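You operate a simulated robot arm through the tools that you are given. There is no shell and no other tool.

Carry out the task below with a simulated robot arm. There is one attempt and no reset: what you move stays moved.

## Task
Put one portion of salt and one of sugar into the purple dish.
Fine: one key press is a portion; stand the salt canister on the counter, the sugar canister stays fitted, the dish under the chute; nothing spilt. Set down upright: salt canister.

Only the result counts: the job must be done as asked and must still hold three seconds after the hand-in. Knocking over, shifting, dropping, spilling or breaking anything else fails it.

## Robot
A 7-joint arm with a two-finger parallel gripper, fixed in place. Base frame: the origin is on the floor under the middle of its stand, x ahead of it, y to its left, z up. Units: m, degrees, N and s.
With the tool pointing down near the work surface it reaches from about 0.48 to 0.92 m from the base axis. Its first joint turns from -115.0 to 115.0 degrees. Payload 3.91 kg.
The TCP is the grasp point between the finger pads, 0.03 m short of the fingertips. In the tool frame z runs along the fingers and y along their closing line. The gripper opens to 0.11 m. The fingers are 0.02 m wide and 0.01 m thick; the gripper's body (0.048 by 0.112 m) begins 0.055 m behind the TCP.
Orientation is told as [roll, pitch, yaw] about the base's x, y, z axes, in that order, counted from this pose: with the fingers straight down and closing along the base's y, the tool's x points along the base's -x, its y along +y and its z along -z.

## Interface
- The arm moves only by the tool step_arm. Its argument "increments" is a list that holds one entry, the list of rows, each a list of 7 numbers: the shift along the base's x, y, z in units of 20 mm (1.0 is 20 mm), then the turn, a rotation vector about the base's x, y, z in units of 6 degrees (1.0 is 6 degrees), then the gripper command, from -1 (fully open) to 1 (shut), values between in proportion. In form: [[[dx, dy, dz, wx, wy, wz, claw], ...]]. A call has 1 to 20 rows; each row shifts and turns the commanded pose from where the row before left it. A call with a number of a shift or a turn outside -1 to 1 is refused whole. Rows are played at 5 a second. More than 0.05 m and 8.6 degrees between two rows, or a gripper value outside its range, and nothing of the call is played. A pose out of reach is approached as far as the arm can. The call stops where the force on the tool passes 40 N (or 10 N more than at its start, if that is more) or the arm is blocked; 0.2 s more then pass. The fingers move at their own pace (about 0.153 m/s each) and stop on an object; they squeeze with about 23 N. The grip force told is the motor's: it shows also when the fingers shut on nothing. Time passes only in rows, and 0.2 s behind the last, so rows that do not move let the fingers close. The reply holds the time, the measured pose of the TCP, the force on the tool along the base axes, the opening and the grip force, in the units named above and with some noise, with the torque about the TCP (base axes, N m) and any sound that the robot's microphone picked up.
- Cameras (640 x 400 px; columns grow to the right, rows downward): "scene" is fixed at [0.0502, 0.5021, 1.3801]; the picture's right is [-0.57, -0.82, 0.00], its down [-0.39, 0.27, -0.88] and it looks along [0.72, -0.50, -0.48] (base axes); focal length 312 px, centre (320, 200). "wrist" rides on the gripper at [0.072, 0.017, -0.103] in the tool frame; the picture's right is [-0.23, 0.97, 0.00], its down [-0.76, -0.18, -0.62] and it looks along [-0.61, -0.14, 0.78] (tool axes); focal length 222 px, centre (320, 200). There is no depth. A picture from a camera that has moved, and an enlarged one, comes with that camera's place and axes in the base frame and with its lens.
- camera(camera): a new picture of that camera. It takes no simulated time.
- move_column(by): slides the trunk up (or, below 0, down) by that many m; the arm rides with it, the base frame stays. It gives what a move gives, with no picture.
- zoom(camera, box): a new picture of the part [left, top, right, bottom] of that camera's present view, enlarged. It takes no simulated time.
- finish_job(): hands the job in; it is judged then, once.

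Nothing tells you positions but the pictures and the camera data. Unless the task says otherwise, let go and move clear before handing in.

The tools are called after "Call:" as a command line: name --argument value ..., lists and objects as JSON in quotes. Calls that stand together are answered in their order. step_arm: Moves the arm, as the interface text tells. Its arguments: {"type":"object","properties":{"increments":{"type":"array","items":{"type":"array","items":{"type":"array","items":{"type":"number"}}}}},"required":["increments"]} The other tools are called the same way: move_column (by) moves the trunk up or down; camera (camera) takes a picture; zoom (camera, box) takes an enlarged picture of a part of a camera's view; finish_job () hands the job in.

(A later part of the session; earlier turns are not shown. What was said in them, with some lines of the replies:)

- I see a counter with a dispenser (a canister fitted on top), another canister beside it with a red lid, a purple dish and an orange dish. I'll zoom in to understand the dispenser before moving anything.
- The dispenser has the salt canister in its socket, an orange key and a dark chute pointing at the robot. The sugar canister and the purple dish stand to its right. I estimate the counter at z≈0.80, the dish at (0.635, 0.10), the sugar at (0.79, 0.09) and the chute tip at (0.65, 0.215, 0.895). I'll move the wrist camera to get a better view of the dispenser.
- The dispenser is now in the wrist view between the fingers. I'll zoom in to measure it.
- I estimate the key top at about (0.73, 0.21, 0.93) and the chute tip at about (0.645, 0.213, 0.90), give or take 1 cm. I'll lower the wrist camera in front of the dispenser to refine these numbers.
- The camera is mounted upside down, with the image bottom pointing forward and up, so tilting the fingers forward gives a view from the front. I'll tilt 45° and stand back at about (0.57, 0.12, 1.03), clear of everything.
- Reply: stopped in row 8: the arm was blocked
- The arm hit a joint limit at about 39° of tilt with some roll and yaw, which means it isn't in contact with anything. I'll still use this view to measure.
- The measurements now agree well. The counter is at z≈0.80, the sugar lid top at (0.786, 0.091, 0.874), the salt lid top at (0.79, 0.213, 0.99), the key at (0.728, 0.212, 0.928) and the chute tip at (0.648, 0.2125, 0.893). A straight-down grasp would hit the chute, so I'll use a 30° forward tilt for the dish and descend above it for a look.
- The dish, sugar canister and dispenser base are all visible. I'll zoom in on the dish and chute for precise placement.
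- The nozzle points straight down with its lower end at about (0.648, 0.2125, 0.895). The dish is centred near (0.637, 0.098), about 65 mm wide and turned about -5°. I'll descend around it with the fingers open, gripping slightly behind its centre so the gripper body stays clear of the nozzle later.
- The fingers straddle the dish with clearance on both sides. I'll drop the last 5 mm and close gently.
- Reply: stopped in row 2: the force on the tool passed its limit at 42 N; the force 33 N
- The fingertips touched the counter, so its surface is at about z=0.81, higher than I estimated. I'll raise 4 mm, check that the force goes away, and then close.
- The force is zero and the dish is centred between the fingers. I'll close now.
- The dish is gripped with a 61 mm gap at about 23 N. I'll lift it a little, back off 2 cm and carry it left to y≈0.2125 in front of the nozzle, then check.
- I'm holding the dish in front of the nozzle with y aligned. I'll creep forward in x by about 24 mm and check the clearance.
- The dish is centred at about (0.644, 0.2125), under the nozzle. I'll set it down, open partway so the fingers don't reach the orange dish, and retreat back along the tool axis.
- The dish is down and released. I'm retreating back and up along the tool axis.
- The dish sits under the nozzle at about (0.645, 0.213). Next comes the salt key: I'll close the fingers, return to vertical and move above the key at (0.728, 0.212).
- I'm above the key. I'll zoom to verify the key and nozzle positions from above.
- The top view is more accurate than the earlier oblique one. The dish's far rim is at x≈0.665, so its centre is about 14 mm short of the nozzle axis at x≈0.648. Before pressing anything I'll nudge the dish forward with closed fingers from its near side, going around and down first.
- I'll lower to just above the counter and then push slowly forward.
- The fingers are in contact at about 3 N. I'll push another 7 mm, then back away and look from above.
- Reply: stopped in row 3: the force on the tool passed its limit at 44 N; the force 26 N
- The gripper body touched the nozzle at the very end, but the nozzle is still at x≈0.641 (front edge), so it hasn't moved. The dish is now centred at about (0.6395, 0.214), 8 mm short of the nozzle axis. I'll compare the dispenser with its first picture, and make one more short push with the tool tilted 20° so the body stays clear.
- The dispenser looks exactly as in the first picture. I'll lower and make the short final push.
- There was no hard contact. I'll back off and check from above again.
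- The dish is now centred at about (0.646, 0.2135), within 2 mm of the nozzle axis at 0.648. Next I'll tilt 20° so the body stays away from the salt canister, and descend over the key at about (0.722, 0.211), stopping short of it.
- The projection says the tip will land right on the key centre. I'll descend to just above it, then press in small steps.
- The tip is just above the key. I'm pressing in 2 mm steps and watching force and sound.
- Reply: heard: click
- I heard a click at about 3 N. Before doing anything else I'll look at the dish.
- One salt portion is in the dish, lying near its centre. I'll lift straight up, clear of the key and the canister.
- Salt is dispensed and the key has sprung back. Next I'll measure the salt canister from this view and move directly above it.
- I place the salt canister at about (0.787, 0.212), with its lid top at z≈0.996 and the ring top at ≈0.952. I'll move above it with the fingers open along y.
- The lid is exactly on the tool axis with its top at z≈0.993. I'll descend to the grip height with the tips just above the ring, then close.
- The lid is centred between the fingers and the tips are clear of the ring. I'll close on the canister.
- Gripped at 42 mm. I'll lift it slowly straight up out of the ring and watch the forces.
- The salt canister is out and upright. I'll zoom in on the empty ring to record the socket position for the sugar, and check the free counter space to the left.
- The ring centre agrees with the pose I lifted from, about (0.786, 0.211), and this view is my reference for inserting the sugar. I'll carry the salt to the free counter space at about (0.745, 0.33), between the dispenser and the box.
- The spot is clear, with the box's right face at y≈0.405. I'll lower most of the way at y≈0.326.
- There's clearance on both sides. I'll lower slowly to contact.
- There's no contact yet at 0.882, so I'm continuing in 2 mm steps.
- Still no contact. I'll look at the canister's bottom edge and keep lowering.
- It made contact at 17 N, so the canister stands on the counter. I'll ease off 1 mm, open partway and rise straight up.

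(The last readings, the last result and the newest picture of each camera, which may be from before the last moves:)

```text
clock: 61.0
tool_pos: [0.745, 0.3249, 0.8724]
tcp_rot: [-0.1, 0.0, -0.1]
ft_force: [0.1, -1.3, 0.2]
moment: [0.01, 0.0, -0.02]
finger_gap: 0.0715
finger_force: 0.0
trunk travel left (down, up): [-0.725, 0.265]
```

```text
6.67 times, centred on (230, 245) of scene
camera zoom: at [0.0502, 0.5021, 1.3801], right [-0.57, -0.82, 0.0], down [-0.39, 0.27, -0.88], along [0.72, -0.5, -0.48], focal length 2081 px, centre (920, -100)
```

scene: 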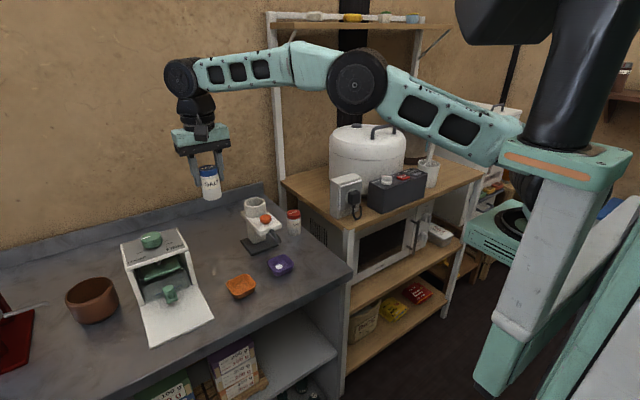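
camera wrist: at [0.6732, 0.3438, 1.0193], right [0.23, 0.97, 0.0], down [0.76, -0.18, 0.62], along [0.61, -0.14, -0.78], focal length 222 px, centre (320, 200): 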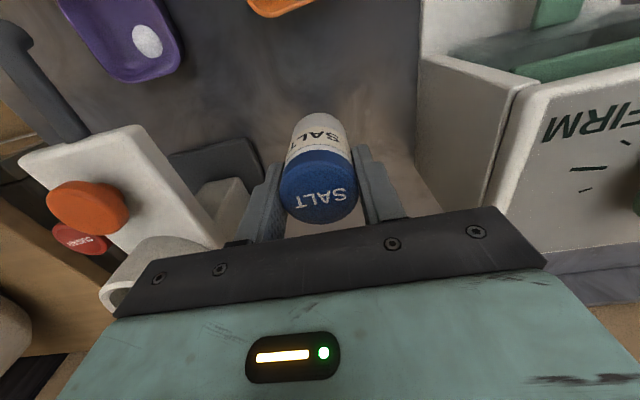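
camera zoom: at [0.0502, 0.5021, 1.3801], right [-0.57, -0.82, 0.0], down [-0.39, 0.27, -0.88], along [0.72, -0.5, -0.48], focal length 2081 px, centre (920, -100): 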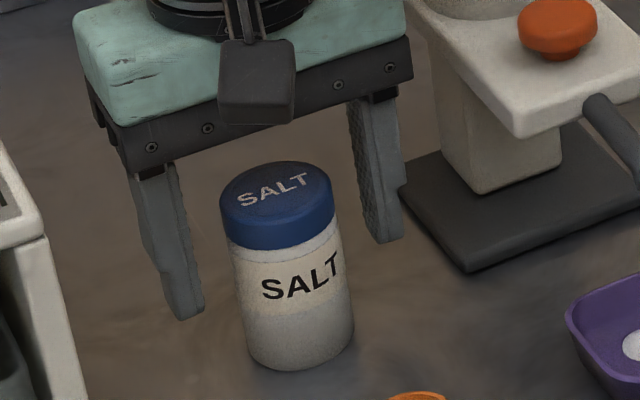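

The salt stands upright and free. I'll rise clear and travel to above the sugar canister at about (0.779, 0.091).

Call:
step_arm --increments '[[[0, 0, 0.5, 0, 0, 0, -0.3], [0, 0, 0.95, 0, 0, 0, -0.3], [0, 0, 0.95, 0, 0, 0, -0.3], [0, 0, 0.95, 0, 0, 0, -0.3], [0, 0, 0.95, 0, 0, 0, -0.3], [0, 0, 0.95, 0, 0, 0, -0.3], [0, 0, 0.95, 0, 0, 0, -0.3], [0, 0, 0.95, 0, 0, 0, -0.3], [0, 0, 0.95, 0, 0, 0, -0.3], [0, 0, 0.95, 0, 0, 0, -0.3], [0, 0, 0.95, 0, 0, 0, -0.3], [0, 0, 0, 0, 0, 0, -0.3]]]'

Call:
step_arm --increments '[[[0.14, -0.98, 0, 0, 0, 0, -1], [0.14, -0.98, 0, 0, 0, 0, -1], [0.14, -0.98, 0, 0, 0, 0, -1], [0.14, -0.98, 0, 0, 0, 0, -1], [0.14, -0.98, 0, 0, 0, 0, -1], [0.14, -0.98, 0, 0, 0, 0, -1], [0.14, -0.98, 0, 0, 0, 0, -1], [0.14, -0.98, 0, 0, 0, 0, -1], [0.14, -0.98, 0, 0, 0, 0, -1], [0.14, -0.98, 0, 0, 0, 0, -1], [0.14, -0.98, 0, 0, 0, 0, -1], [0.14, -0.9, 0, 0, 0, 0, -1], [0, 0, 0, 0, 0, 0, -1]]]'

Call:
camera --camera "wrist"

Call:
zoom --camera "scene" --box '[180, 180, 324, 290]'

```text
clock: 63.5
tool_pos: [0.7456, 0.3242, 1.0728]
tcp_rot: [0.0, 0.1, -0.1]
ft_force: [0.8, -0.4, 0.5]
moment: [0.0, 0.0, -0.01]
finger_gap: 0.0718
finger_force: 0.0
trunk travel left (down, up): [-0.725, 0.265]
```

```text
clock: 66.3
tool_pos: [0.7792, 0.09, 1.072]
tcp_rot: [-0.1, -0.1, 0.0]
ft_force: [0.3, 1.1, 0.4]
moment: [-0.01, -0.02, 0.0]
finger_gap: 0.11
finger_force: 0.0
trunk travel left (down, up): [-0.725, 0.265]
```

```text
taken
camera wrist: at [0.7074, 0.1086, 1.1742], right [0.23, 0.97, 0.0], down [0.76, -0.18, 0.62], along [0.61, -0.14, -0.78], focal length 222 px, centre (320, 200)
```

wrist: 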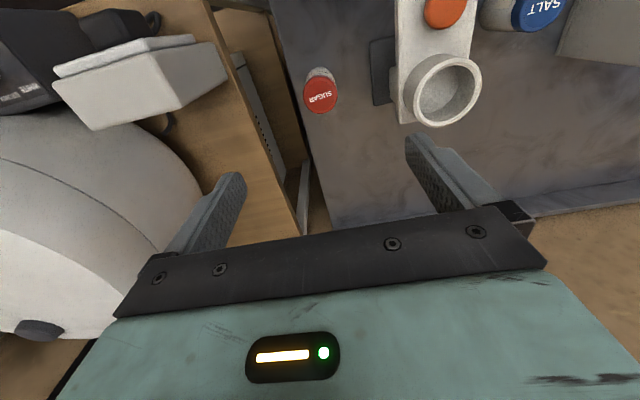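

```text
3.64 times, centred on (252, 235) of scene
camera zoom: at [0.0502, 0.5021, 1.3801], right [-0.57, -0.82, 0.0], down [-0.39, 0.27, -0.88], along [0.72, -0.5, -0.48], focal length 1135 px, centre (567, 73)
```

zoom: 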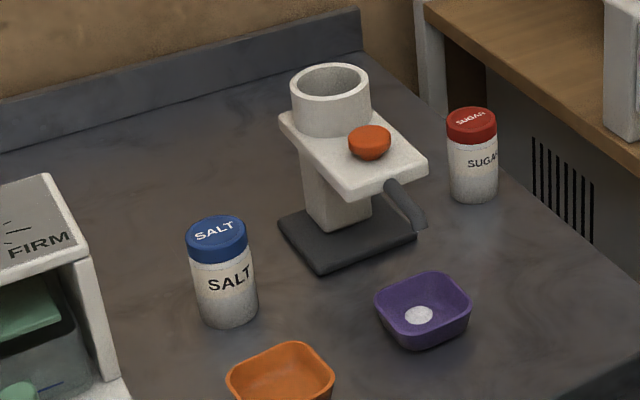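

The salt stands upright and the sugar is almost on the tool axis. I'll zoom in for the exact offset.

Call:
zoom --camera "wrist" --box '[280, 50, 360, 120]'

```text
5.71 times, centred on (320, 85) of wrist
camera zoom: at [0.7074, 0.1086, 1.1742], right [0.23, 0.97, 0.0], down [0.76, -0.18, 0.62], along [0.61, -0.14, -0.78], focal length 1269 px, centre (320, 857)
```

zoom: 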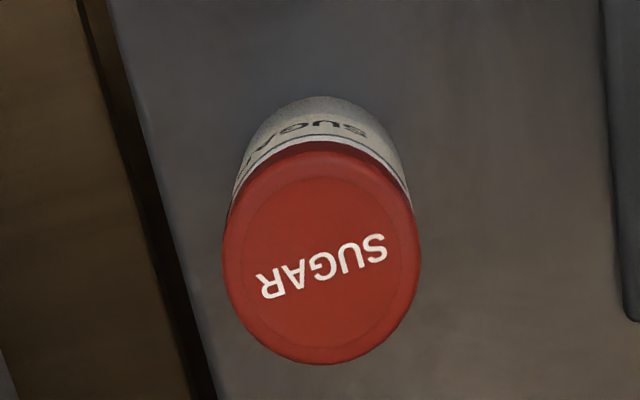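

The sugar is at about (0.775, 0.0905), 4 mm nearer than the tool axis. I'll correct that and descend with the gripper partly open, to keep away from the dispenser and the cart.

Call:
step_arm --increments '[[[-0.2, 0.02, 0, 0, 0, 0, -0.5], [0, 0, -0.95, 0, 0, 0, -0.5], [0, 0, -0.95, 0, 0, 0, -0.5], [0, 0, -0.95, 0, 0, 0, -0.5], [0, 0, -0.95, 0, 0, 0, -0.5], [0, 0, -0.95, 0, 0, 0, -0.5], [0, 0, -0.95, 0, 0, 0, -0.5], [0, 0, -0.95, 0, 0, 0, -0.5], [0, 0, 0, 0, 0, 0, -0.5]]]'

Call:
camera --camera "wrist"

Call:
zoom --camera "scene" --box '[230, 160, 342, 250]'

```text
clock: 68.3
tool_pos: [0.775, 0.092, 0.9395]
tcp_rot: [-0.1, 0.0, 0.0]
ft_force: [0.9, 0.4, 0.1]
moment: [0.01, 0.03, 0.02]
finger_gap: 0.0827
finger_force: 0.1
trunk travel left (down, up): [-0.725, 0.265]
```

```text
taken
camera wrist: at [0.7028, 0.11, 1.042], right [0.23, 0.97, 0.0], down [0.76, -0.18, 0.62], along [0.61, -0.14, -0.78], focal length 222 px, centre (320, 200)
```

wrist: 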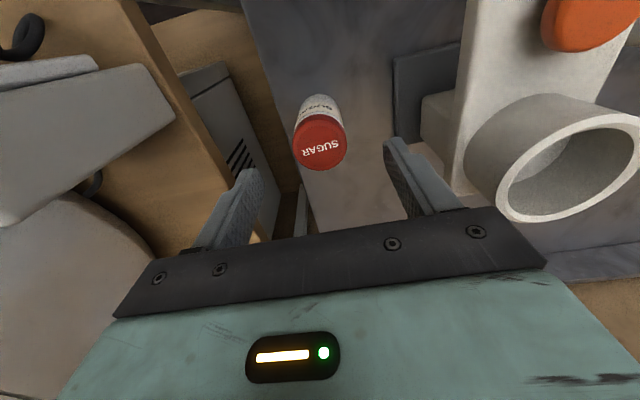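

```text
4.44 times, centred on (286, 205) of scene
camera zoom: at [0.0502, 0.5021, 1.3801], right [-0.57, -0.82, 0.0], down [-0.39, 0.27, -0.88], along [0.72, -0.5, -0.48], focal length 1387 px, centre (471, 178)
```

zoom: 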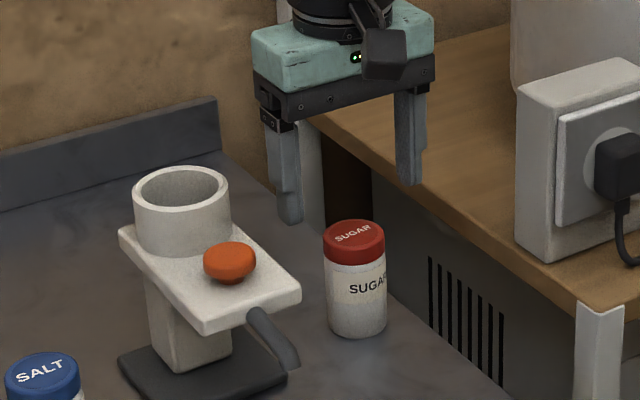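

It's aligned. I'll descend to grip height, at TCP z≈0.876.

Call:
step_arm --increments '[[[0, 0, -0.95, 0, 0, 0, -0.5], [0, 0, -0.95, 0, 0, 0, -0.5], [0, 0, -0.8, 0, 0, 0, -0.5], [0, 0, -0.4, 0, 0, 0, -0.5], [0, 0, 0, 0, 0, 0, -0.5]]]'

Call:
camera --camera "wrist"

Call:
zoom --camera "scene" --box '[250, 180, 330, 250]'

```text
clock: 69.5
tool_pos: [0.7736, 0.0931, 0.8783]
tcp_rot: [-0.1, 0.0, -0.1]
ft_force: [1.1, 0.6, -0.7]
moment: [0.01, 0.0, 0.0]
finger_gap: 0.0825
finger_force: 0.0
trunk travel left (down, up): [-0.725, 0.265]
```

```text
taken
camera wrist: at [0.7023, 0.1107, 0.9803], right [0.23, 0.97, 0.0], down [0.76, -0.18, 0.62], along [0.61, -0.14, -0.78], focal length 222 px, centre (320, 200)
```

wrist: 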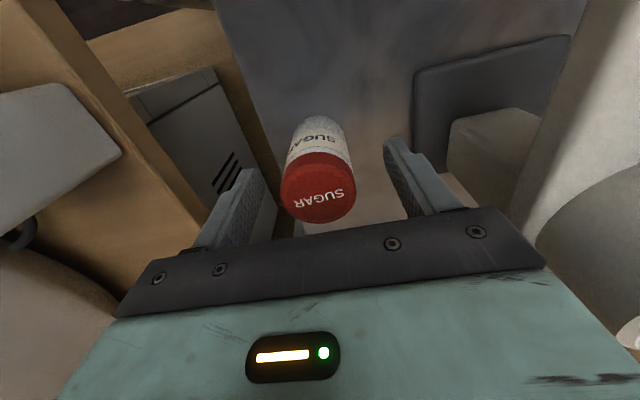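

```text
5.71 times, centred on (290, 215) of scene
camera zoom: at [0.0502, 0.5021, 1.3801], right [-0.57, -0.82, 0.0], down [-0.39, 0.27, -0.88], along [0.72, -0.5, -0.48], focal length 1784 px, centre (491, 114)
```

zoom: 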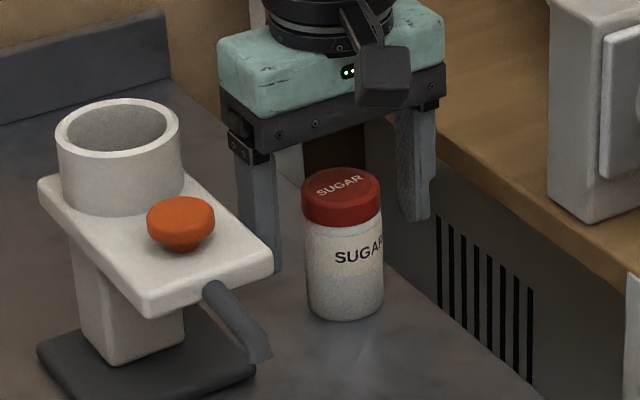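

The sugar lid sits in the same place in the view as the salt lid did before gripping. I'll close gently.

Call:
step_arm --increments '[[[0, 0, 0, 0, 0, 0, -0.2], [0, 0, 0, 0, 0, 0, 0.1], [0, 0, 0, 0, 0, 0, 0.25], [0, 0, 0, 0, 0, 0, 0.4], [0, 0, 0, 0, 0, 0, 0.6], [0, 0, 0, 0, 0, 0, 0.6]]]'

Call:
zoom --camera "wrist" --box '[200, 60, 456, 220]'

Call:
zoom --camera "scene" --box '[250, 180, 330, 250]'

```text
clock: 71.0
tool_pos: [0.7735, 0.0939, 0.8783]
tcp_rot: [-0.1, 0.1, -0.1]
ft_force: [-0.1, -0.8, 0.8]
moment: [0.0, -0.01, 0.0]
finger_gap: 0.0425
finger_force: 22.9
trunk travel left (down, up): [-0.725, 0.265]
```

```text
2.50 times, centred on (328, 140) of wrist
camera zoom: at [0.7023, 0.1107, 0.9803], right [0.23, 0.97, 0.0], down [0.76, -0.18, 0.62], along [0.61, -0.14, -0.78], focal length 555 px, centre (300, 350)
```

zoom: 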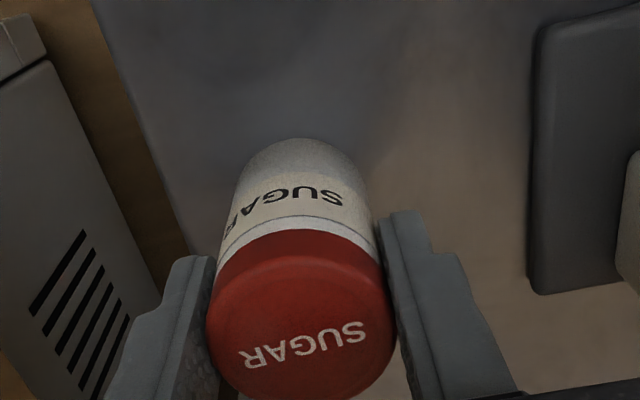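

```text
5.71 times, centred on (290, 215) of scene
camera zoom: at [0.0502, 0.5021, 1.3801], right [-0.57, -0.82, 0.0], down [-0.39, 0.27, -0.88], along [0.72, -0.5, -0.48], focal length 1784 px, centre (491, 114)
```

zoom: 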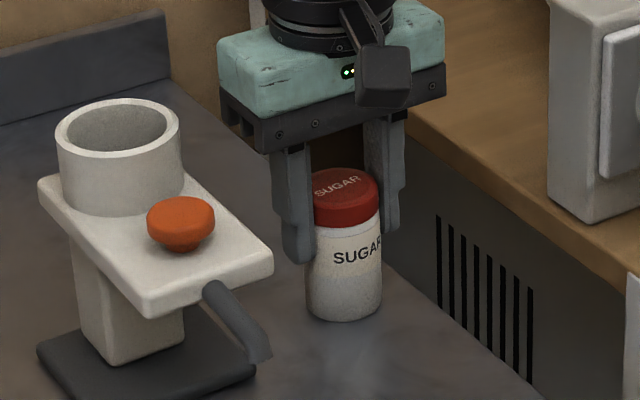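

The grip matches the salt's at 42.5 mm. I'll lift straight up, then move over the ring.

Call:
step_arm --increments '[[[0, 0, 0.3, 0, 0, 0, 0.6], [0, 0, 0.6, 0, 0, 0, 0.6], [0, 0, 0.9, 0, 0, 0, 0.6], [0, 0, 0.95, 0, 0, 0, 0.6], [0, 0, 0.95, 0, 0, 0, 0.6], [0, 0, 0.95, 0, 0, 0, 0.6], [0, 0, 0.95, 0, 0, 0, 0.6], [0, 0, 0.95, 0, 0, 0, 0.6], [0, 0, 0.95, 0, 0, 0, 0.6], [0, 0, 0.95, 0, 0, 0, 0.6], [0, 0, 0.95, 0, 0, 0, 0.6], [0, 0, 0.95, 0, 0, 0, 0.6], [0, 0, 0, 0, 0, 0, 0.6]]]'

Call:
step_arm --increments '[[[0.09, 0.8, 0, 0, 0, 0, 0.6], [0.09, 0.8, 0, 0, 0, 0, 0.6], [0.09, 0.8, 0, 0, 0, 0, 0.6], [0.09, 0.8, 0, 0, 0, 0, 0.6], [0.09, 0.8, 0, 0, 0, 0, 0.6], [0.09, 0.8, 0, 0, 0, 0, 0.6], [0.09, 0.8, 0, 0, 0, 0, 0.6], [0.05, 0.23, 0, 0, 0, 0, 0.6], [0, 0, 0, 0, 0, 0, 0.6]]]'

Call:
camera --camera "wrist"

Call:
zoom --camera "wrist" --box '[250, 0, 410, 130]'

Call:
zoom --camera "scene" --box '[220, 130, 316, 250]'

```text
clock: 73.8
tool_pos: [0.7738, 0.0925, 1.0863]
tcp_rot: [-0.1, 0.0, -0.1]
ft_force: [-0.7, 0.3, -1.3]
moment: [0.03, 0.02, -0.02]
finger_gap: 0.0421
finger_force: 22.9
trunk travel left (down, up): [-0.725, 0.265]
```

```text
clock: 75.8
tool_pos: [0.7882, 0.2082, 1.0852]
tcp_rot: [-0.1, 0.0, -0.1]
ft_force: [0.1, -0.4, -1.0]
moment: [0.0, -0.02, -0.03]
finger_gap: 0.0423
finger_force: 23.1
trunk travel left (down, up): [-0.725, 0.265]
```

```text
taken
camera wrist: at [0.7166, 0.2269, 1.1868], right [0.23, 0.97, 0.0], down [0.76, -0.18, 0.62], along [0.61, -0.14, -0.78], focal length 222 px, centre (320, 200)
```

wrist: 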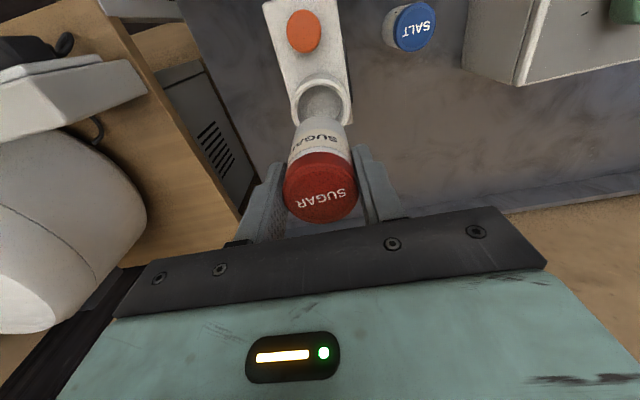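

```text
3.08 times, centred on (330, 65) of wrist
camera zoom: at [0.7166, 0.2269, 1.1868], right [0.23, 0.97, 0.0], down [0.76, -0.18, 0.62], along [0.61, -0.14, -0.78], focal length 684 px, centre (289, 615)
```

zoom: 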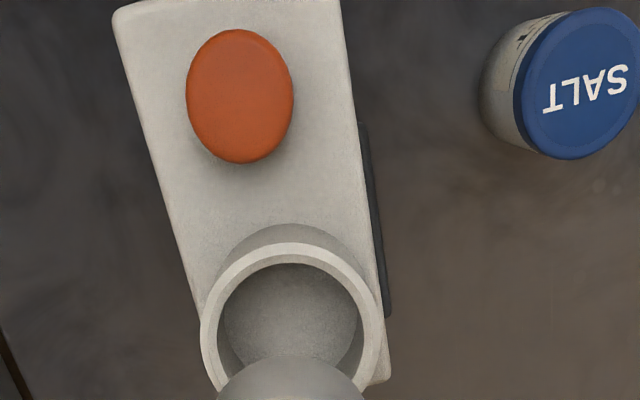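

```text
3.33 times, centred on (268, 190) of scene
camera zoom: at [0.0502, 0.5021, 1.3801], right [-0.57, -0.82, 0.0], down [-0.39, 0.27, -0.88], along [0.72, -0.5, -0.48], focal length 1040 px, centre (493, 233)
```

zoom: 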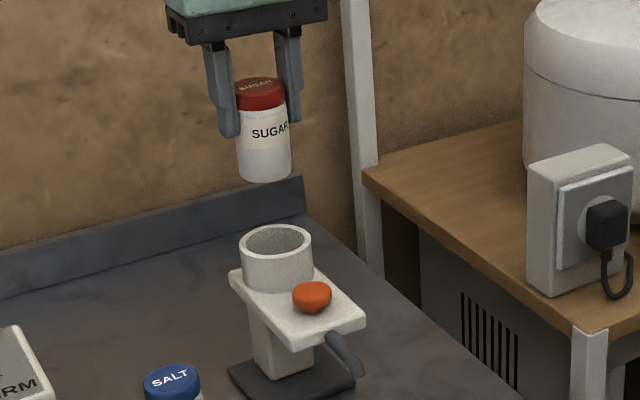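

Canister and ring line up as in my reference view. I'll descend to just above the ring and check.

Call:
step_arm --increments '[[[0, 0.04, -0.7, 0, 0, 0, 0.6], [0, 0, -0.9, 0, 0, 0, 0.6], [0, 0, -0.9, 0, 0, 0, 0.6], [0, 0, 0, 0, 0, 0, 0.6]]]'

Call:
zoom --camera "scene" --box '[230, 165, 294, 225]'

Call:
zoom --camera "wrist" --box '[250, 20, 410, 150]'

```text
clock: 76.8
tool_pos: [0.7879, 0.2099, 1.0341]
tcp_rot: [-0.1, 0.0, -0.2]
ft_force: [0.0, 0.2, -1.5]
moment: [0.0, 0.0, 0.0]
finger_gap: 0.0426
finger_force: 23.0
trunk travel left (down, up): [-0.725, 0.265]
```

```text
6.67 times, centred on (262, 195) of scene
camera zoom: at [0.0502, 0.5021, 1.3801], right [-0.57, -0.82, 0.0], down [-0.39, 0.27, -0.88], along [0.72, -0.5, -0.48], focal length 2081 px, centre (707, 233)
```

zoom: 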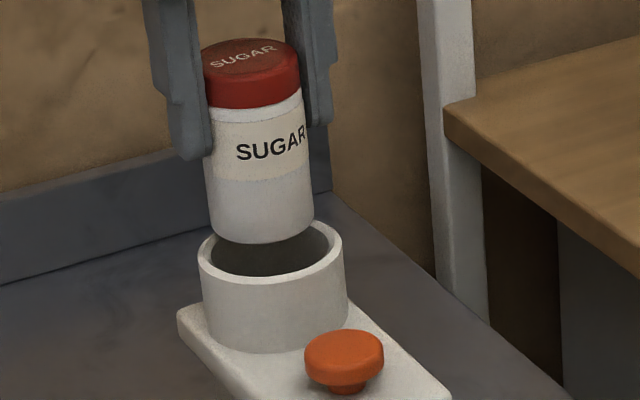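

```text
3.08 times, centred on (330, 85) of wrist
camera zoom: at [0.7163, 0.2278, 1.1359], right [0.23, 0.97, 0.0], down [0.76, -0.18, 0.62], along [0.61, -0.14, -0.78], focal length 684 px, centre (289, 554)
```

zoom: 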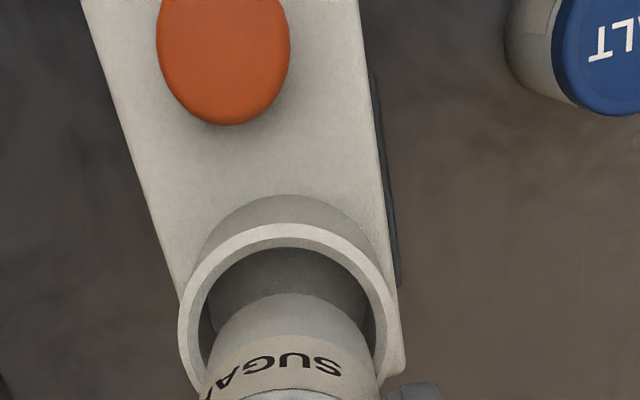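

Both views suggest the canister is about 3–4 mm too far in +x relative to the ring. I'll correct that and look again before inserting.

Call:
step_arm --increments '[[[-0.18, -0.03, 0, 0, 0, 0, 0.6], [0, 0, -0.2, 0, 0, 0, 0.6], [0, 0, 0, 0, 0, 0, 0.6]]]'

Call:
zoom --camera "scene" --box '[238, 180, 286, 220]'

Call:
zoom --camera "wrist" --box '[250, 20, 410, 150]'

```text
clock: 77.5
tool_pos: [0.7849, 0.2091, 1.0297]
tcp_rot: [-0.1, 0.0, -0.1]
ft_force: [0.2, -1.0, -1.1]
moment: [0.0, 0.0, 0.03]
finger_gap: 0.0424
finger_force: 22.7
trunk travel left (down, up): [-0.725, 0.265]
```

```text
10.00 times, centred on (262, 200) of scene
camera zoom: at [0.0502, 0.5021, 1.3801], right [-0.57, -0.82, 0.0], down [-0.39, 0.27, -0.88], along [0.72, -0.5, -0.48], focal length 3121 px, centre (900, 200)
```

zoom: 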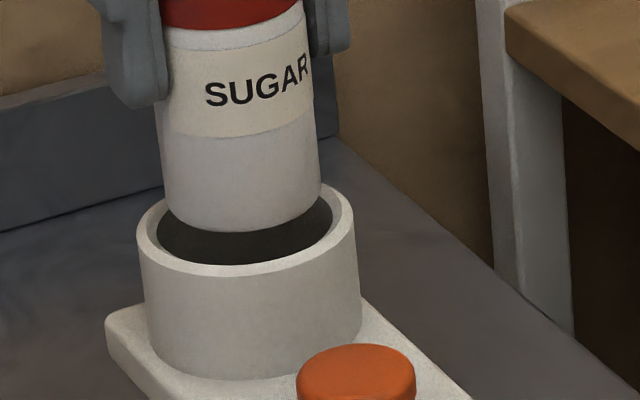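

```text
3.08 times, centred on (330, 85) of wrist
camera zoom: at [0.7123, 0.227, 1.1325], right [0.23, 0.97, 0.0], down [0.76, -0.18, 0.62], along [0.61, -0.14, -0.78], focal length 684 px, centre (289, 554)
```

zoom: 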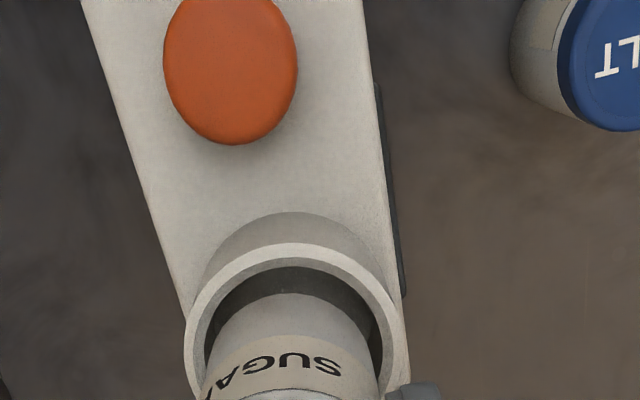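

The canister is now centred over the ring within about 1 mm. I'll insert in 3–4 mm steps and watch the side forces.

Call:
step_arm --increments '[[[0, 0, -0.2, 0, 0, 0, 0.6], [0, 0, -0.2, 0, 0, 0, 0.6], [0, 0, -0.2, 0, 0, 0, 0.6], [0, 0, 0, 0, 0, 0, 0.6]]]'

Call:
zoom --camera "scene" --box '[238, 180, 286, 220]'

```text
clock: 78.5
tool_pos: [0.7844, 0.209, 1.0181]
tcp_rot: [0.0, 0.0, -0.1]
ft_force: [0.7, -0.3, -1.5]
moment: [-0.01, 0.01, 0.01]
finger_gap: 0.0421
finger_force: 22.8
trunk travel left (down, up): [-0.725, 0.265]
```

```text
10.00 times, centred on (262, 200) of scene
camera zoom: at [0.0502, 0.5021, 1.3801], right [-0.57, -0.82, 0.0], down [-0.39, 0.27, -0.88], along [0.72, -0.5, -0.48], focal length 3121 px, centre (900, 200)
```

zoom: 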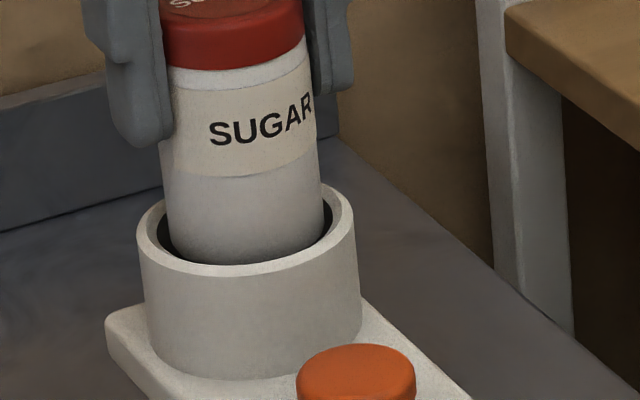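

It's entering the ring cleanly. I'll continue down.

Call:
step_arm --increments '[[[0, 0, -0.2, 0, 0, 0, 0.6], [0, 0, -0.2, 0, 0, 0, 0.6], [0, 0, -0.2, 0, 0, 0, 0.6], [0, 0, -0.15, 0, 0, 0, 0.6], [0, 0, 0, 0, 0, 0, 0.6]]]'

Call:
zoom --camera "scene" --box '[238, 180, 286, 220]'

```text
clock: 79.8
tool_pos: [0.7841, 0.2102, 1.0025]
tcp_rot: [-0.2, -0.1, 0.0]
ft_force: [0.6, 0.7, -1.8]
moment: [0.02, -0.02, -0.01]
finger_gap: 0.0422
finger_force: 23.1
trunk travel left (down, up): [-0.725, 0.265]
```

```text
10.00 times, centred on (262, 200) of scene
camera zoom: at [0.0502, 0.5021, 1.3801], right [-0.57, -0.82, 0.0], down [-0.39, 0.27, -0.88], along [0.72, -0.5, -0.48], focal length 3121 px, centre (900, 200)
```

zoom: 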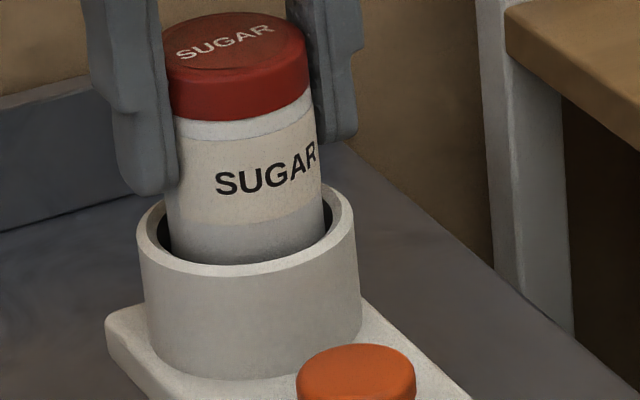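

About 10 mm remain until it's seated. I'm continuing in 2 mm steps.

Call:
step_arm --increments '[[[0, 0, -0.1, 0, 0, 0, 0.6], [0, 0, -0.1, 0, 0, 0, 0.6], [0, 0, -0.1, 0, 0, 0, 0.6]]]'

```text
clock: 80.5
tool_pos: [0.7854, 0.21, 0.9972]
tcp_rot: [0.0, 0.1, -0.2]
ft_force: [-0.1, 0.2, -1.0]
moment: [0.0, 0.01, 0.01]
finger_gap: 0.0421
finger_force: 23.1
trunk travel left (down, up): [-0.725, 0.265]
```

Call:
step_arm --increments '[[[0, 0, -0.1, 0, 0, 0, 0.6], [0, 0, -0.08, 0, 0, 0, 0.6]]]'

Call:
zoom --camera "scene" --box '[236, 175, 276, 215]'

```text
clock: 81.2
tool_pos: [0.7849, 0.2105, 0.9941]
tcp_rot: [-0.1, 0.1, -0.1]
ft_force: [-0.1, -0.2, -0.9]
moment: [-0.04, 0.02, -0.02]
finger_gap: 0.0423
finger_force: 23.5
trunk travel left (down, up): [-0.725, 0.265]
```

```text
10.00 times, centred on (256, 195) of scene
camera zoom: at [0.0502, 0.5021, 1.3801], right [-0.57, -0.82, 0.0], down [-0.39, 0.27, -0.88], along [0.72, -0.5, -0.48], focal length 3121 px, centre (960, 250)
```

zoom: 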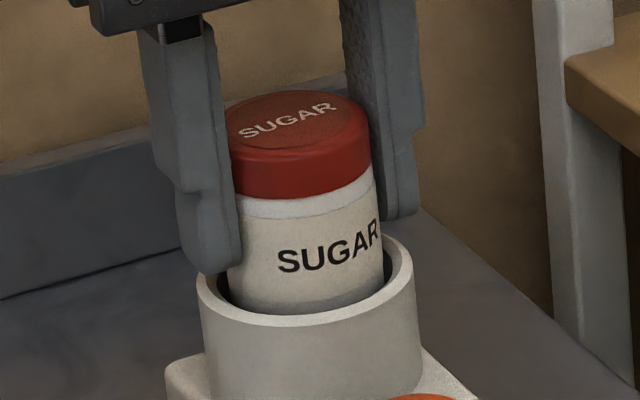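

About 2–3 mm remain. I'm continuing until I feel the seat.

Call:
step_arm --increments '[[[0, 0, -0.08, 0, 0, 0, 0.6], [0, 0, -0.05, 0, 0, 0, 0.6]]]'

```text
clock: 81.8
tool_pos: [0.7846, 0.2105, 0.9929]
tcp_rot: [0.0, -0.1, 0.0]
ft_force: [-0.2, 1.2, 1.0]
moment: [0.07, 0.01, -0.02]
finger_gap: 0.0423
finger_force: 23.5
trunk travel left (down, up): [-0.725, 0.265]
```

Call:
step_arm --increments '[[[0, 0, -0.05, 0, 0, 0, 0.6], [0, 0, 0, 0, 0, 0, 0.6]]]'

Call:
zoom --camera "scene" --box '[236, 175, 276, 215]'

```text
clock: 82.3
tool_pos: [0.7841, 0.2095, 0.9915]
tcp_rot: [0.0, -0.1, -0.1]
ft_force: [-0.9, 1.9, 8.4]
moment: [0.18, 0.15, -0.04]
finger_gap: 0.042
finger_force: 23.3
trunk travel left (down, up): [-0.725, 0.265]
```

```text
10.00 times, centred on (256, 195) of scene
camera zoom: at [0.0502, 0.5021, 1.3801], right [-0.57, -0.82, 0.0], down [-0.39, 0.27, -0.88], along [0.72, -0.5, -0.48], focal length 3121 px, centre (960, 250)
```

zoom: 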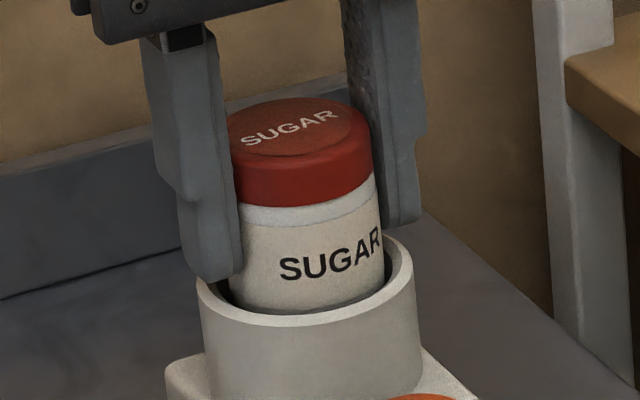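

It's seated: 8 N upward, and the lid is at the same height as the salt was. I'll release and rise.

Call:
step_arm --increments '[[[0, 0, 0.05, 0, 0, 0, 0.6], [0, 0, 0, 0, 0, 0, 0.1], [0, 0, 0, 0, 0, 0, -0.1], [0, 0, 0, 0, 0, 0, -0.4], [0, 0, 0, 0, 0, 0, -0.4], [0, 0, 0.4, 0, 0, 0, -0.4], [0, 0, 0.9, 0, 0, 0, -0.4], [0, 0, 0.9, 0, 0, 0, -0.4], [0, 0, 0.9, 0, 0, 0, -0.4], [0, 0, 0.9, 0, 0, 0, -0.4], [0, 0, 0.9, 0, 0, 0, -0.4], [0, 0, 0, 0, 0, 0, -0.4]]]'

Call:
zoom --camera "scene" --box '[230, 170, 294, 230]'

Call:
zoom --camera "scene" --box '[180, 170, 324, 290]'

Call:
camera --camera "wrist"

```text
clock: 85.0
tool_pos: [0.784, 0.2094, 1.0897]
tcp_rot: [-0.1, 0.1, -0.1]
ft_force: [0.2, 0.8, -1.3]
moment: [0.01, 0.01, -0.05]
finger_gap: 0.0771
finger_force: 0.1
trunk travel left (down, up): [-0.725, 0.265]
```

```text
6.67 times, centred on (262, 200) of scene
camera zoom: at [0.0502, 0.5021, 1.3801], right [-0.57, -0.82, 0.0], down [-0.39, 0.27, -0.88], along [0.72, -0.5, -0.48], focal length 2081 px, centre (707, 200)
```

zoom: 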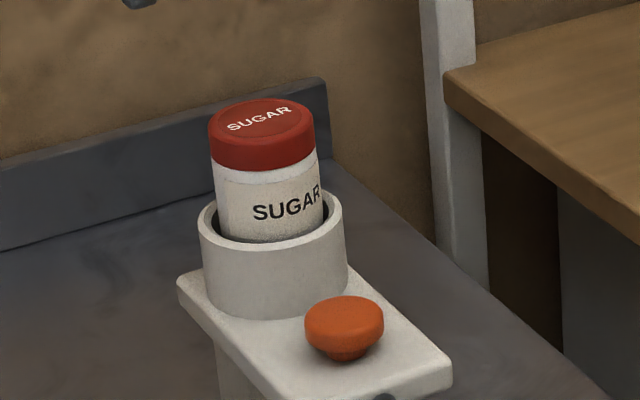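

```text
3.33 times, centred on (252, 230) of scene
camera zoom: at [0.0502, 0.5021, 1.3801], right [-0.57, -0.82, 0.0], down [-0.39, 0.27, -0.88], along [0.72, -0.5, -0.48], focal length 1040 px, centre (547, 100)
```

zoom: 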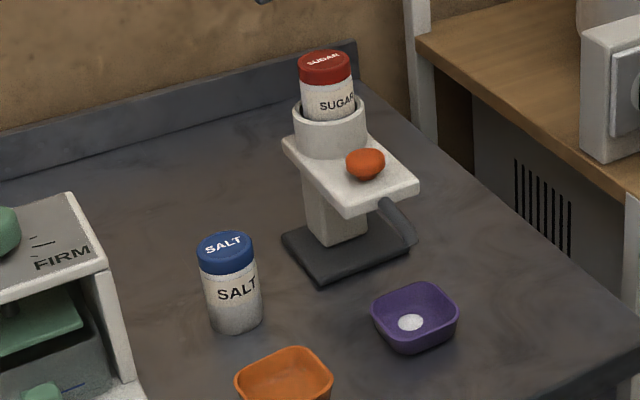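

```text
taken
camera wrist: at [0.714, 0.2267, 1.1926], right [0.23, 0.97, 0.0], down [0.76, -0.18, 0.62], along [0.61, -0.14, -0.78], focal length 222 px, centre (320, 200)
```

wrist: 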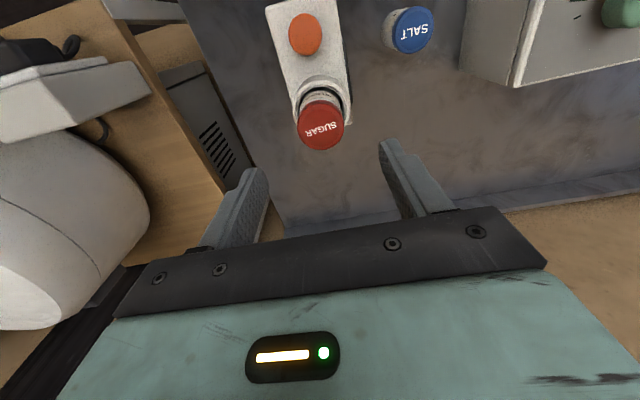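

The sugar is seated exactly where the salt was, and the dish with its salt is unchanged. I'll move back to the key-press pose, with fingers closed and a 20° tilt above (0.721, 0.211).

Call:
step_arm --increments '[[[-0.79, 0.02, 0, 0, -0.83, 0, 0.5], [-0.79, 0.02, 0, 0, -0.83, 0, 1], [-0.79, 0.02, 0, 0, -0.83, 0, 1], [-0.79, 0.02, 0, 0, -0.83, 0, 1], [0, 0, -0.95, 0, 0, 0, 1], [0, 0, -0.95, 0, 0, 0, 1], [0, 0, -0.95, 0, 0, 0, 1], [0, 0, -0.95, 0, 0, 0, 1], [0, 0, -0.9, 0, 0, 0, 1], [0, 0, 0, 0, 0, 0, 1]]]'

Call:
camera --camera "wrist"

Call:
zoom --camera "scene" --box '[236, 180, 300, 230]'

```text
clock: 87.2
tool_pos: [0.7211, 0.2104, 0.9959]
tcp_rot: [0.0, -19.9, -0.2]
ft_force: [0.2, -0.5, 0.4]
moment: [-0.01, 0.01, -0.01]
finger_gap: 0.0
finger_force: 23.1
trunk travel left (down, up): [-0.725, 0.265]
```

```text
taken
camera wrist: at [0.6192, 0.2275, 1.0667], right [0.22, 0.97, 0.08], down [0.5, -0.18, 0.85], along [0.84, -0.14, -0.53], focal length 222 px, centre (320, 200)
```

wrist: 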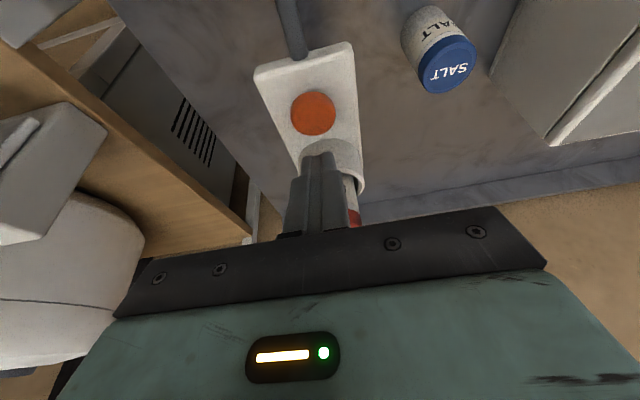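

```text
8.00 times, centred on (268, 205) of scene
camera zoom: at [0.0502, 0.5021, 1.3801], right [-0.57, -0.82, 0.0], down [-0.39, 0.27, -0.88], along [0.72, -0.5, -0.48], focal length 2497 px, centre (736, 160)
```

zoom: 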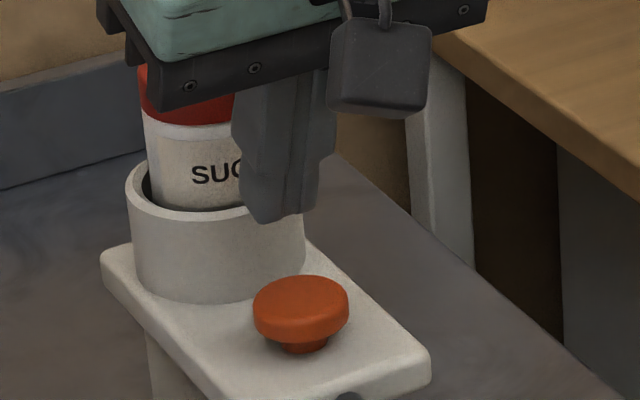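

Same pose as for the first press. I'll approach to just above the key.

Call:
step_arm --increments '[[[0, 0, -0.8, 0, 0, 0, 1], [0, 0, -0.4, 0, 0, 0, 1], [0, 0, 0, 0, 0, 0, 1]]]'

```text
clock: 88.0
tool_pos: [0.7212, 0.2104, 0.9715]
tcp_rot: [-0.2, -19.9, -0.2]
ft_force: [0.1, 0.1, 0.5]
moment: [-0.01, 0.01, 0.02]
finger_gap: 0.0002
finger_force: 22.8
trunk travel left (down, up): [-0.725, 0.265]
```

Not touching yet at 0.9715. I'm pressing in 2 mm steps for exactly one click.

Call:
step_arm --increments '[[[0, 0, -0.1, 0, 0, 0, 1], [0, 0, -0.1, 0, 0, 0, 1], [0, 0, -0.1, 0, 0, 0, 1]]]'

```text
clock: 88.8
tool_pos: [0.7215, 0.2108, 0.9662]
tcp_rot: [-0.1, -19.9, -0.1]
ft_force: [0.8, -0.9, 2.7]
moment: [0.0, -0.01, -0.01]
finger_gap: 0.0001
finger_force: 23.1
trunk travel left (down, up): [-0.725, 0.265]
```

I feel 2.7 N but heard no click yet. One more small step.

Call:
step_arm --increments '[[[0, 0, -0.08, 0, 0, 0, 1]]]'

Call:
zoom --camera "scene" --box '[250, 215, 314, 275]'

```text
clock: 89.2
tool_pos: [0.722, 0.2113, 0.965]
tcp_rot: [-0.1, -19.8, 0.0]
ft_force: [-0.5, 0.2, 2.6]
moment: [0.01, -0.02, 0.02]
finger_gap: 0.0004
finger_force: 23.2
trunk travel left (down, up): [-0.725, 0.265]
heard: click
```

```text
6.67 times, centred on (282, 245) of scene
camera zoom: at [0.0502, 0.5021, 1.3801], right [-0.57, -0.82, 0.0], down [-0.39, 0.27, -0.88], along [0.72, -0.5, -0.48], focal length 2081 px, centre (573, -100)
```

zoom: 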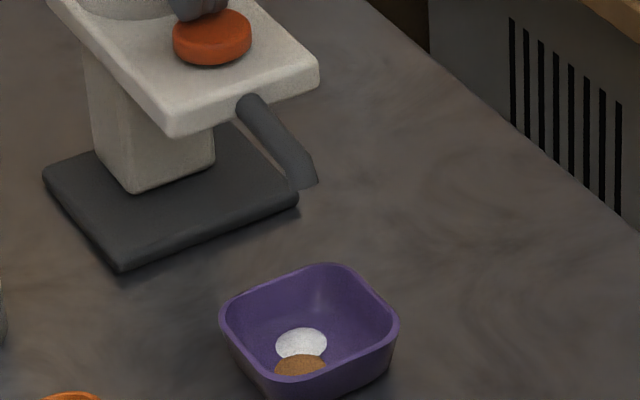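

There was one click, and a brown sugar portion now lies in the dish beside the white salt. I'll lift straight up and move clear.

Call:
step_arm --increments '[[[0, 0, 0.3, 0, 0, 0, 1], [0, 0, 0.9, 0, 0, 0, 1], [0, 0, 0.9, 0, 0, 0, 1], [0, 0, 0.9, 0, 0, 0, 1], [0, 0, 0.9, 0, 0, 0, 1], [0, 0, 0.9, 0, 0, 0, 1], [0, 0, 0.9, 0, 0, 0, 1], [0, 0, 0.9, 0, 0.8, 0, 1], [0, 0, 0.9, 0, 0.85, 0, 1], [-0.8, 0, 0, 0, 0.85, 0, 1], [-0.9, -0.3, 0, 0, 0.83, 0, 1], [-0.9, -0.3, 0, 0, 0, 0, 1], [-0.9, -0.3, 0, 0, 0, 0, 1], [-0.9, -0.3, 0, 0, 0, 0, 1], [-0.9, -0.3, 0, 0, 0, 0, 1], [0, 0, 0, 0, 0, 0, 1]]]'

Call:
camera --camera "scene"

Call:
zoom --camera "scene" --box '[190, 175, 326, 290]'

Call:
camera --camera "wrist"

```text
clock: 92.5
tool_pos: [0.6156, 0.1813, 1.1143]
tcp_rot: [-0.1, 0.0, -0.1]
ft_force: [1.1, 0.0, -1.0]
moment: [0.03, -0.03, 0.0]
finger_gap: 0.0001
finger_force: 22.5
trunk travel left (down, up): [-0.725, 0.265]
```

```text
taken
```

scene: 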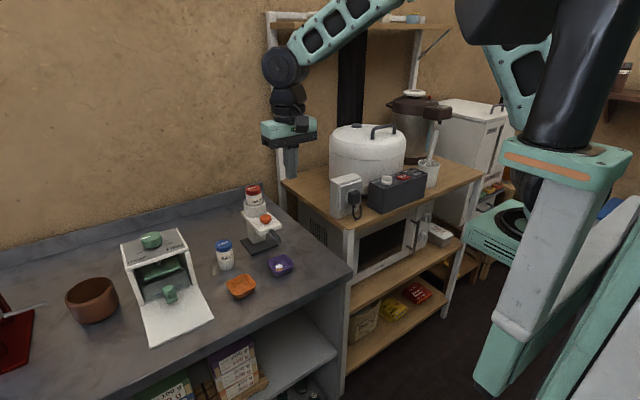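

```text
3.48 times, centred on (258, 232) of scene
camera zoom: at [0.0502, 0.5021, 1.3801], right [-0.57, -0.82, 0.0], down [-0.39, 0.27, -0.88], along [0.72, -0.5, -0.48], focal length 1086 px, centre (536, 87)
```

zoom: 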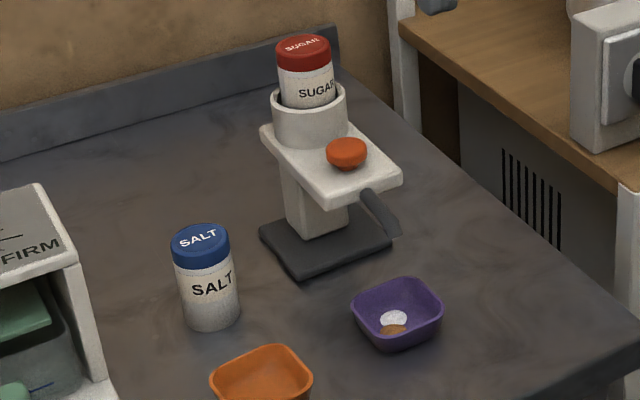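

```text
taken
camera wrist: at [0.5446, 0.1992, 1.2162], right [0.23, 0.97, 0.0], down [0.76, -0.18, 0.62], along [0.61, -0.14, -0.78], focal length 222 px, centre (320, 200)
```

wrist: 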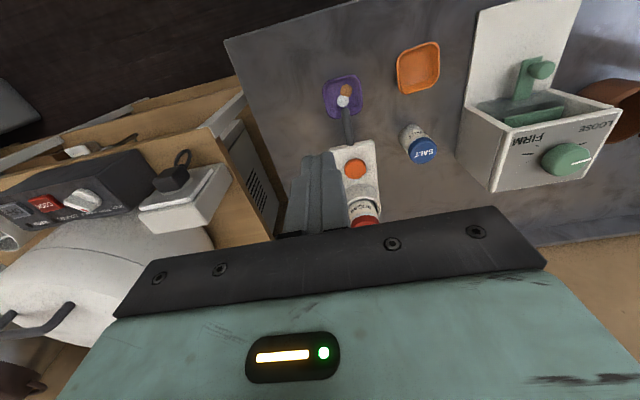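

Everything looks in place. I'll take one last close look at the dish and the counter around it for spills.

Call:
zoom --camera "scene" --box '[258, 240, 306, 285]'

Call:
zoom --camera "wrist" --box '[300, 50, 460, 170]'

```text
8.89 times, centred on (282, 262) of scene
camera zoom: at [0.0502, 0.5021, 1.3801], right [-0.57, -0.82, 0.0], down [-0.39, 0.27, -0.88], along [0.72, -0.5, -0.48], focal length 2775 px, centre (658, -356)
```

zoom: 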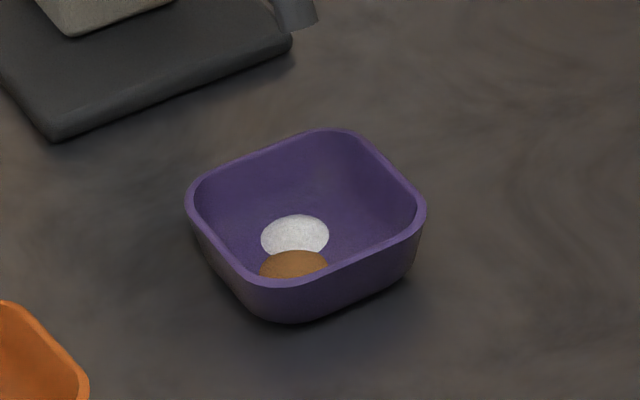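

```text
3.33 times, centred on (380, 110) of wrist
camera zoom: at [0.5446, 0.1992, 1.2162], right [0.23, 0.97, 0.0], down [0.76, -0.18, 0.62], along [0.61, -0.14, -0.78], focal length 740 px, centre (120, 500)
```

zoom: 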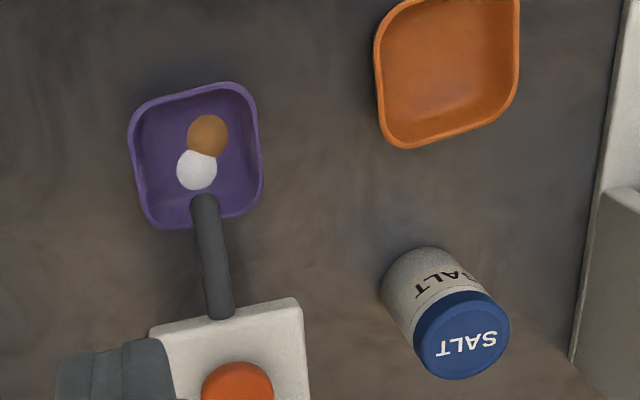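

The dish stands under the nozzle with one white and one brown portion in it, and I see nothing spilt. The salt stands upright on the counter, the sugar stays fitted in the ring, and the arm is clear. I'm handing in.

Call:
finish_job

```text
The job is handed in.
```

The purple dish holds one portion of salt and one of sugar, and the job is handed in. The result of the judging wasn't shown to me.

- **Portions:** I pressed the key once with the salt fitted and once with the sugar fitted. Each press gave one click and one visible portion in the dish.
- **Dish:** it sits under the nozzle, centred within about 2 mm when I measured it before the first press. I saw nothing spilt on the counter around it.
- **Canisters:** the salt stands upright on the counter between the dispenser and the box. The sugar is seated in the ring at the same height as the salt was.

While I was pushing the dish into position, the gripper probably touched the nozzle, and the push stopped at about 44 N. The dispenser looked the same afterwards as in the first pictures, so I don't think it shifted.
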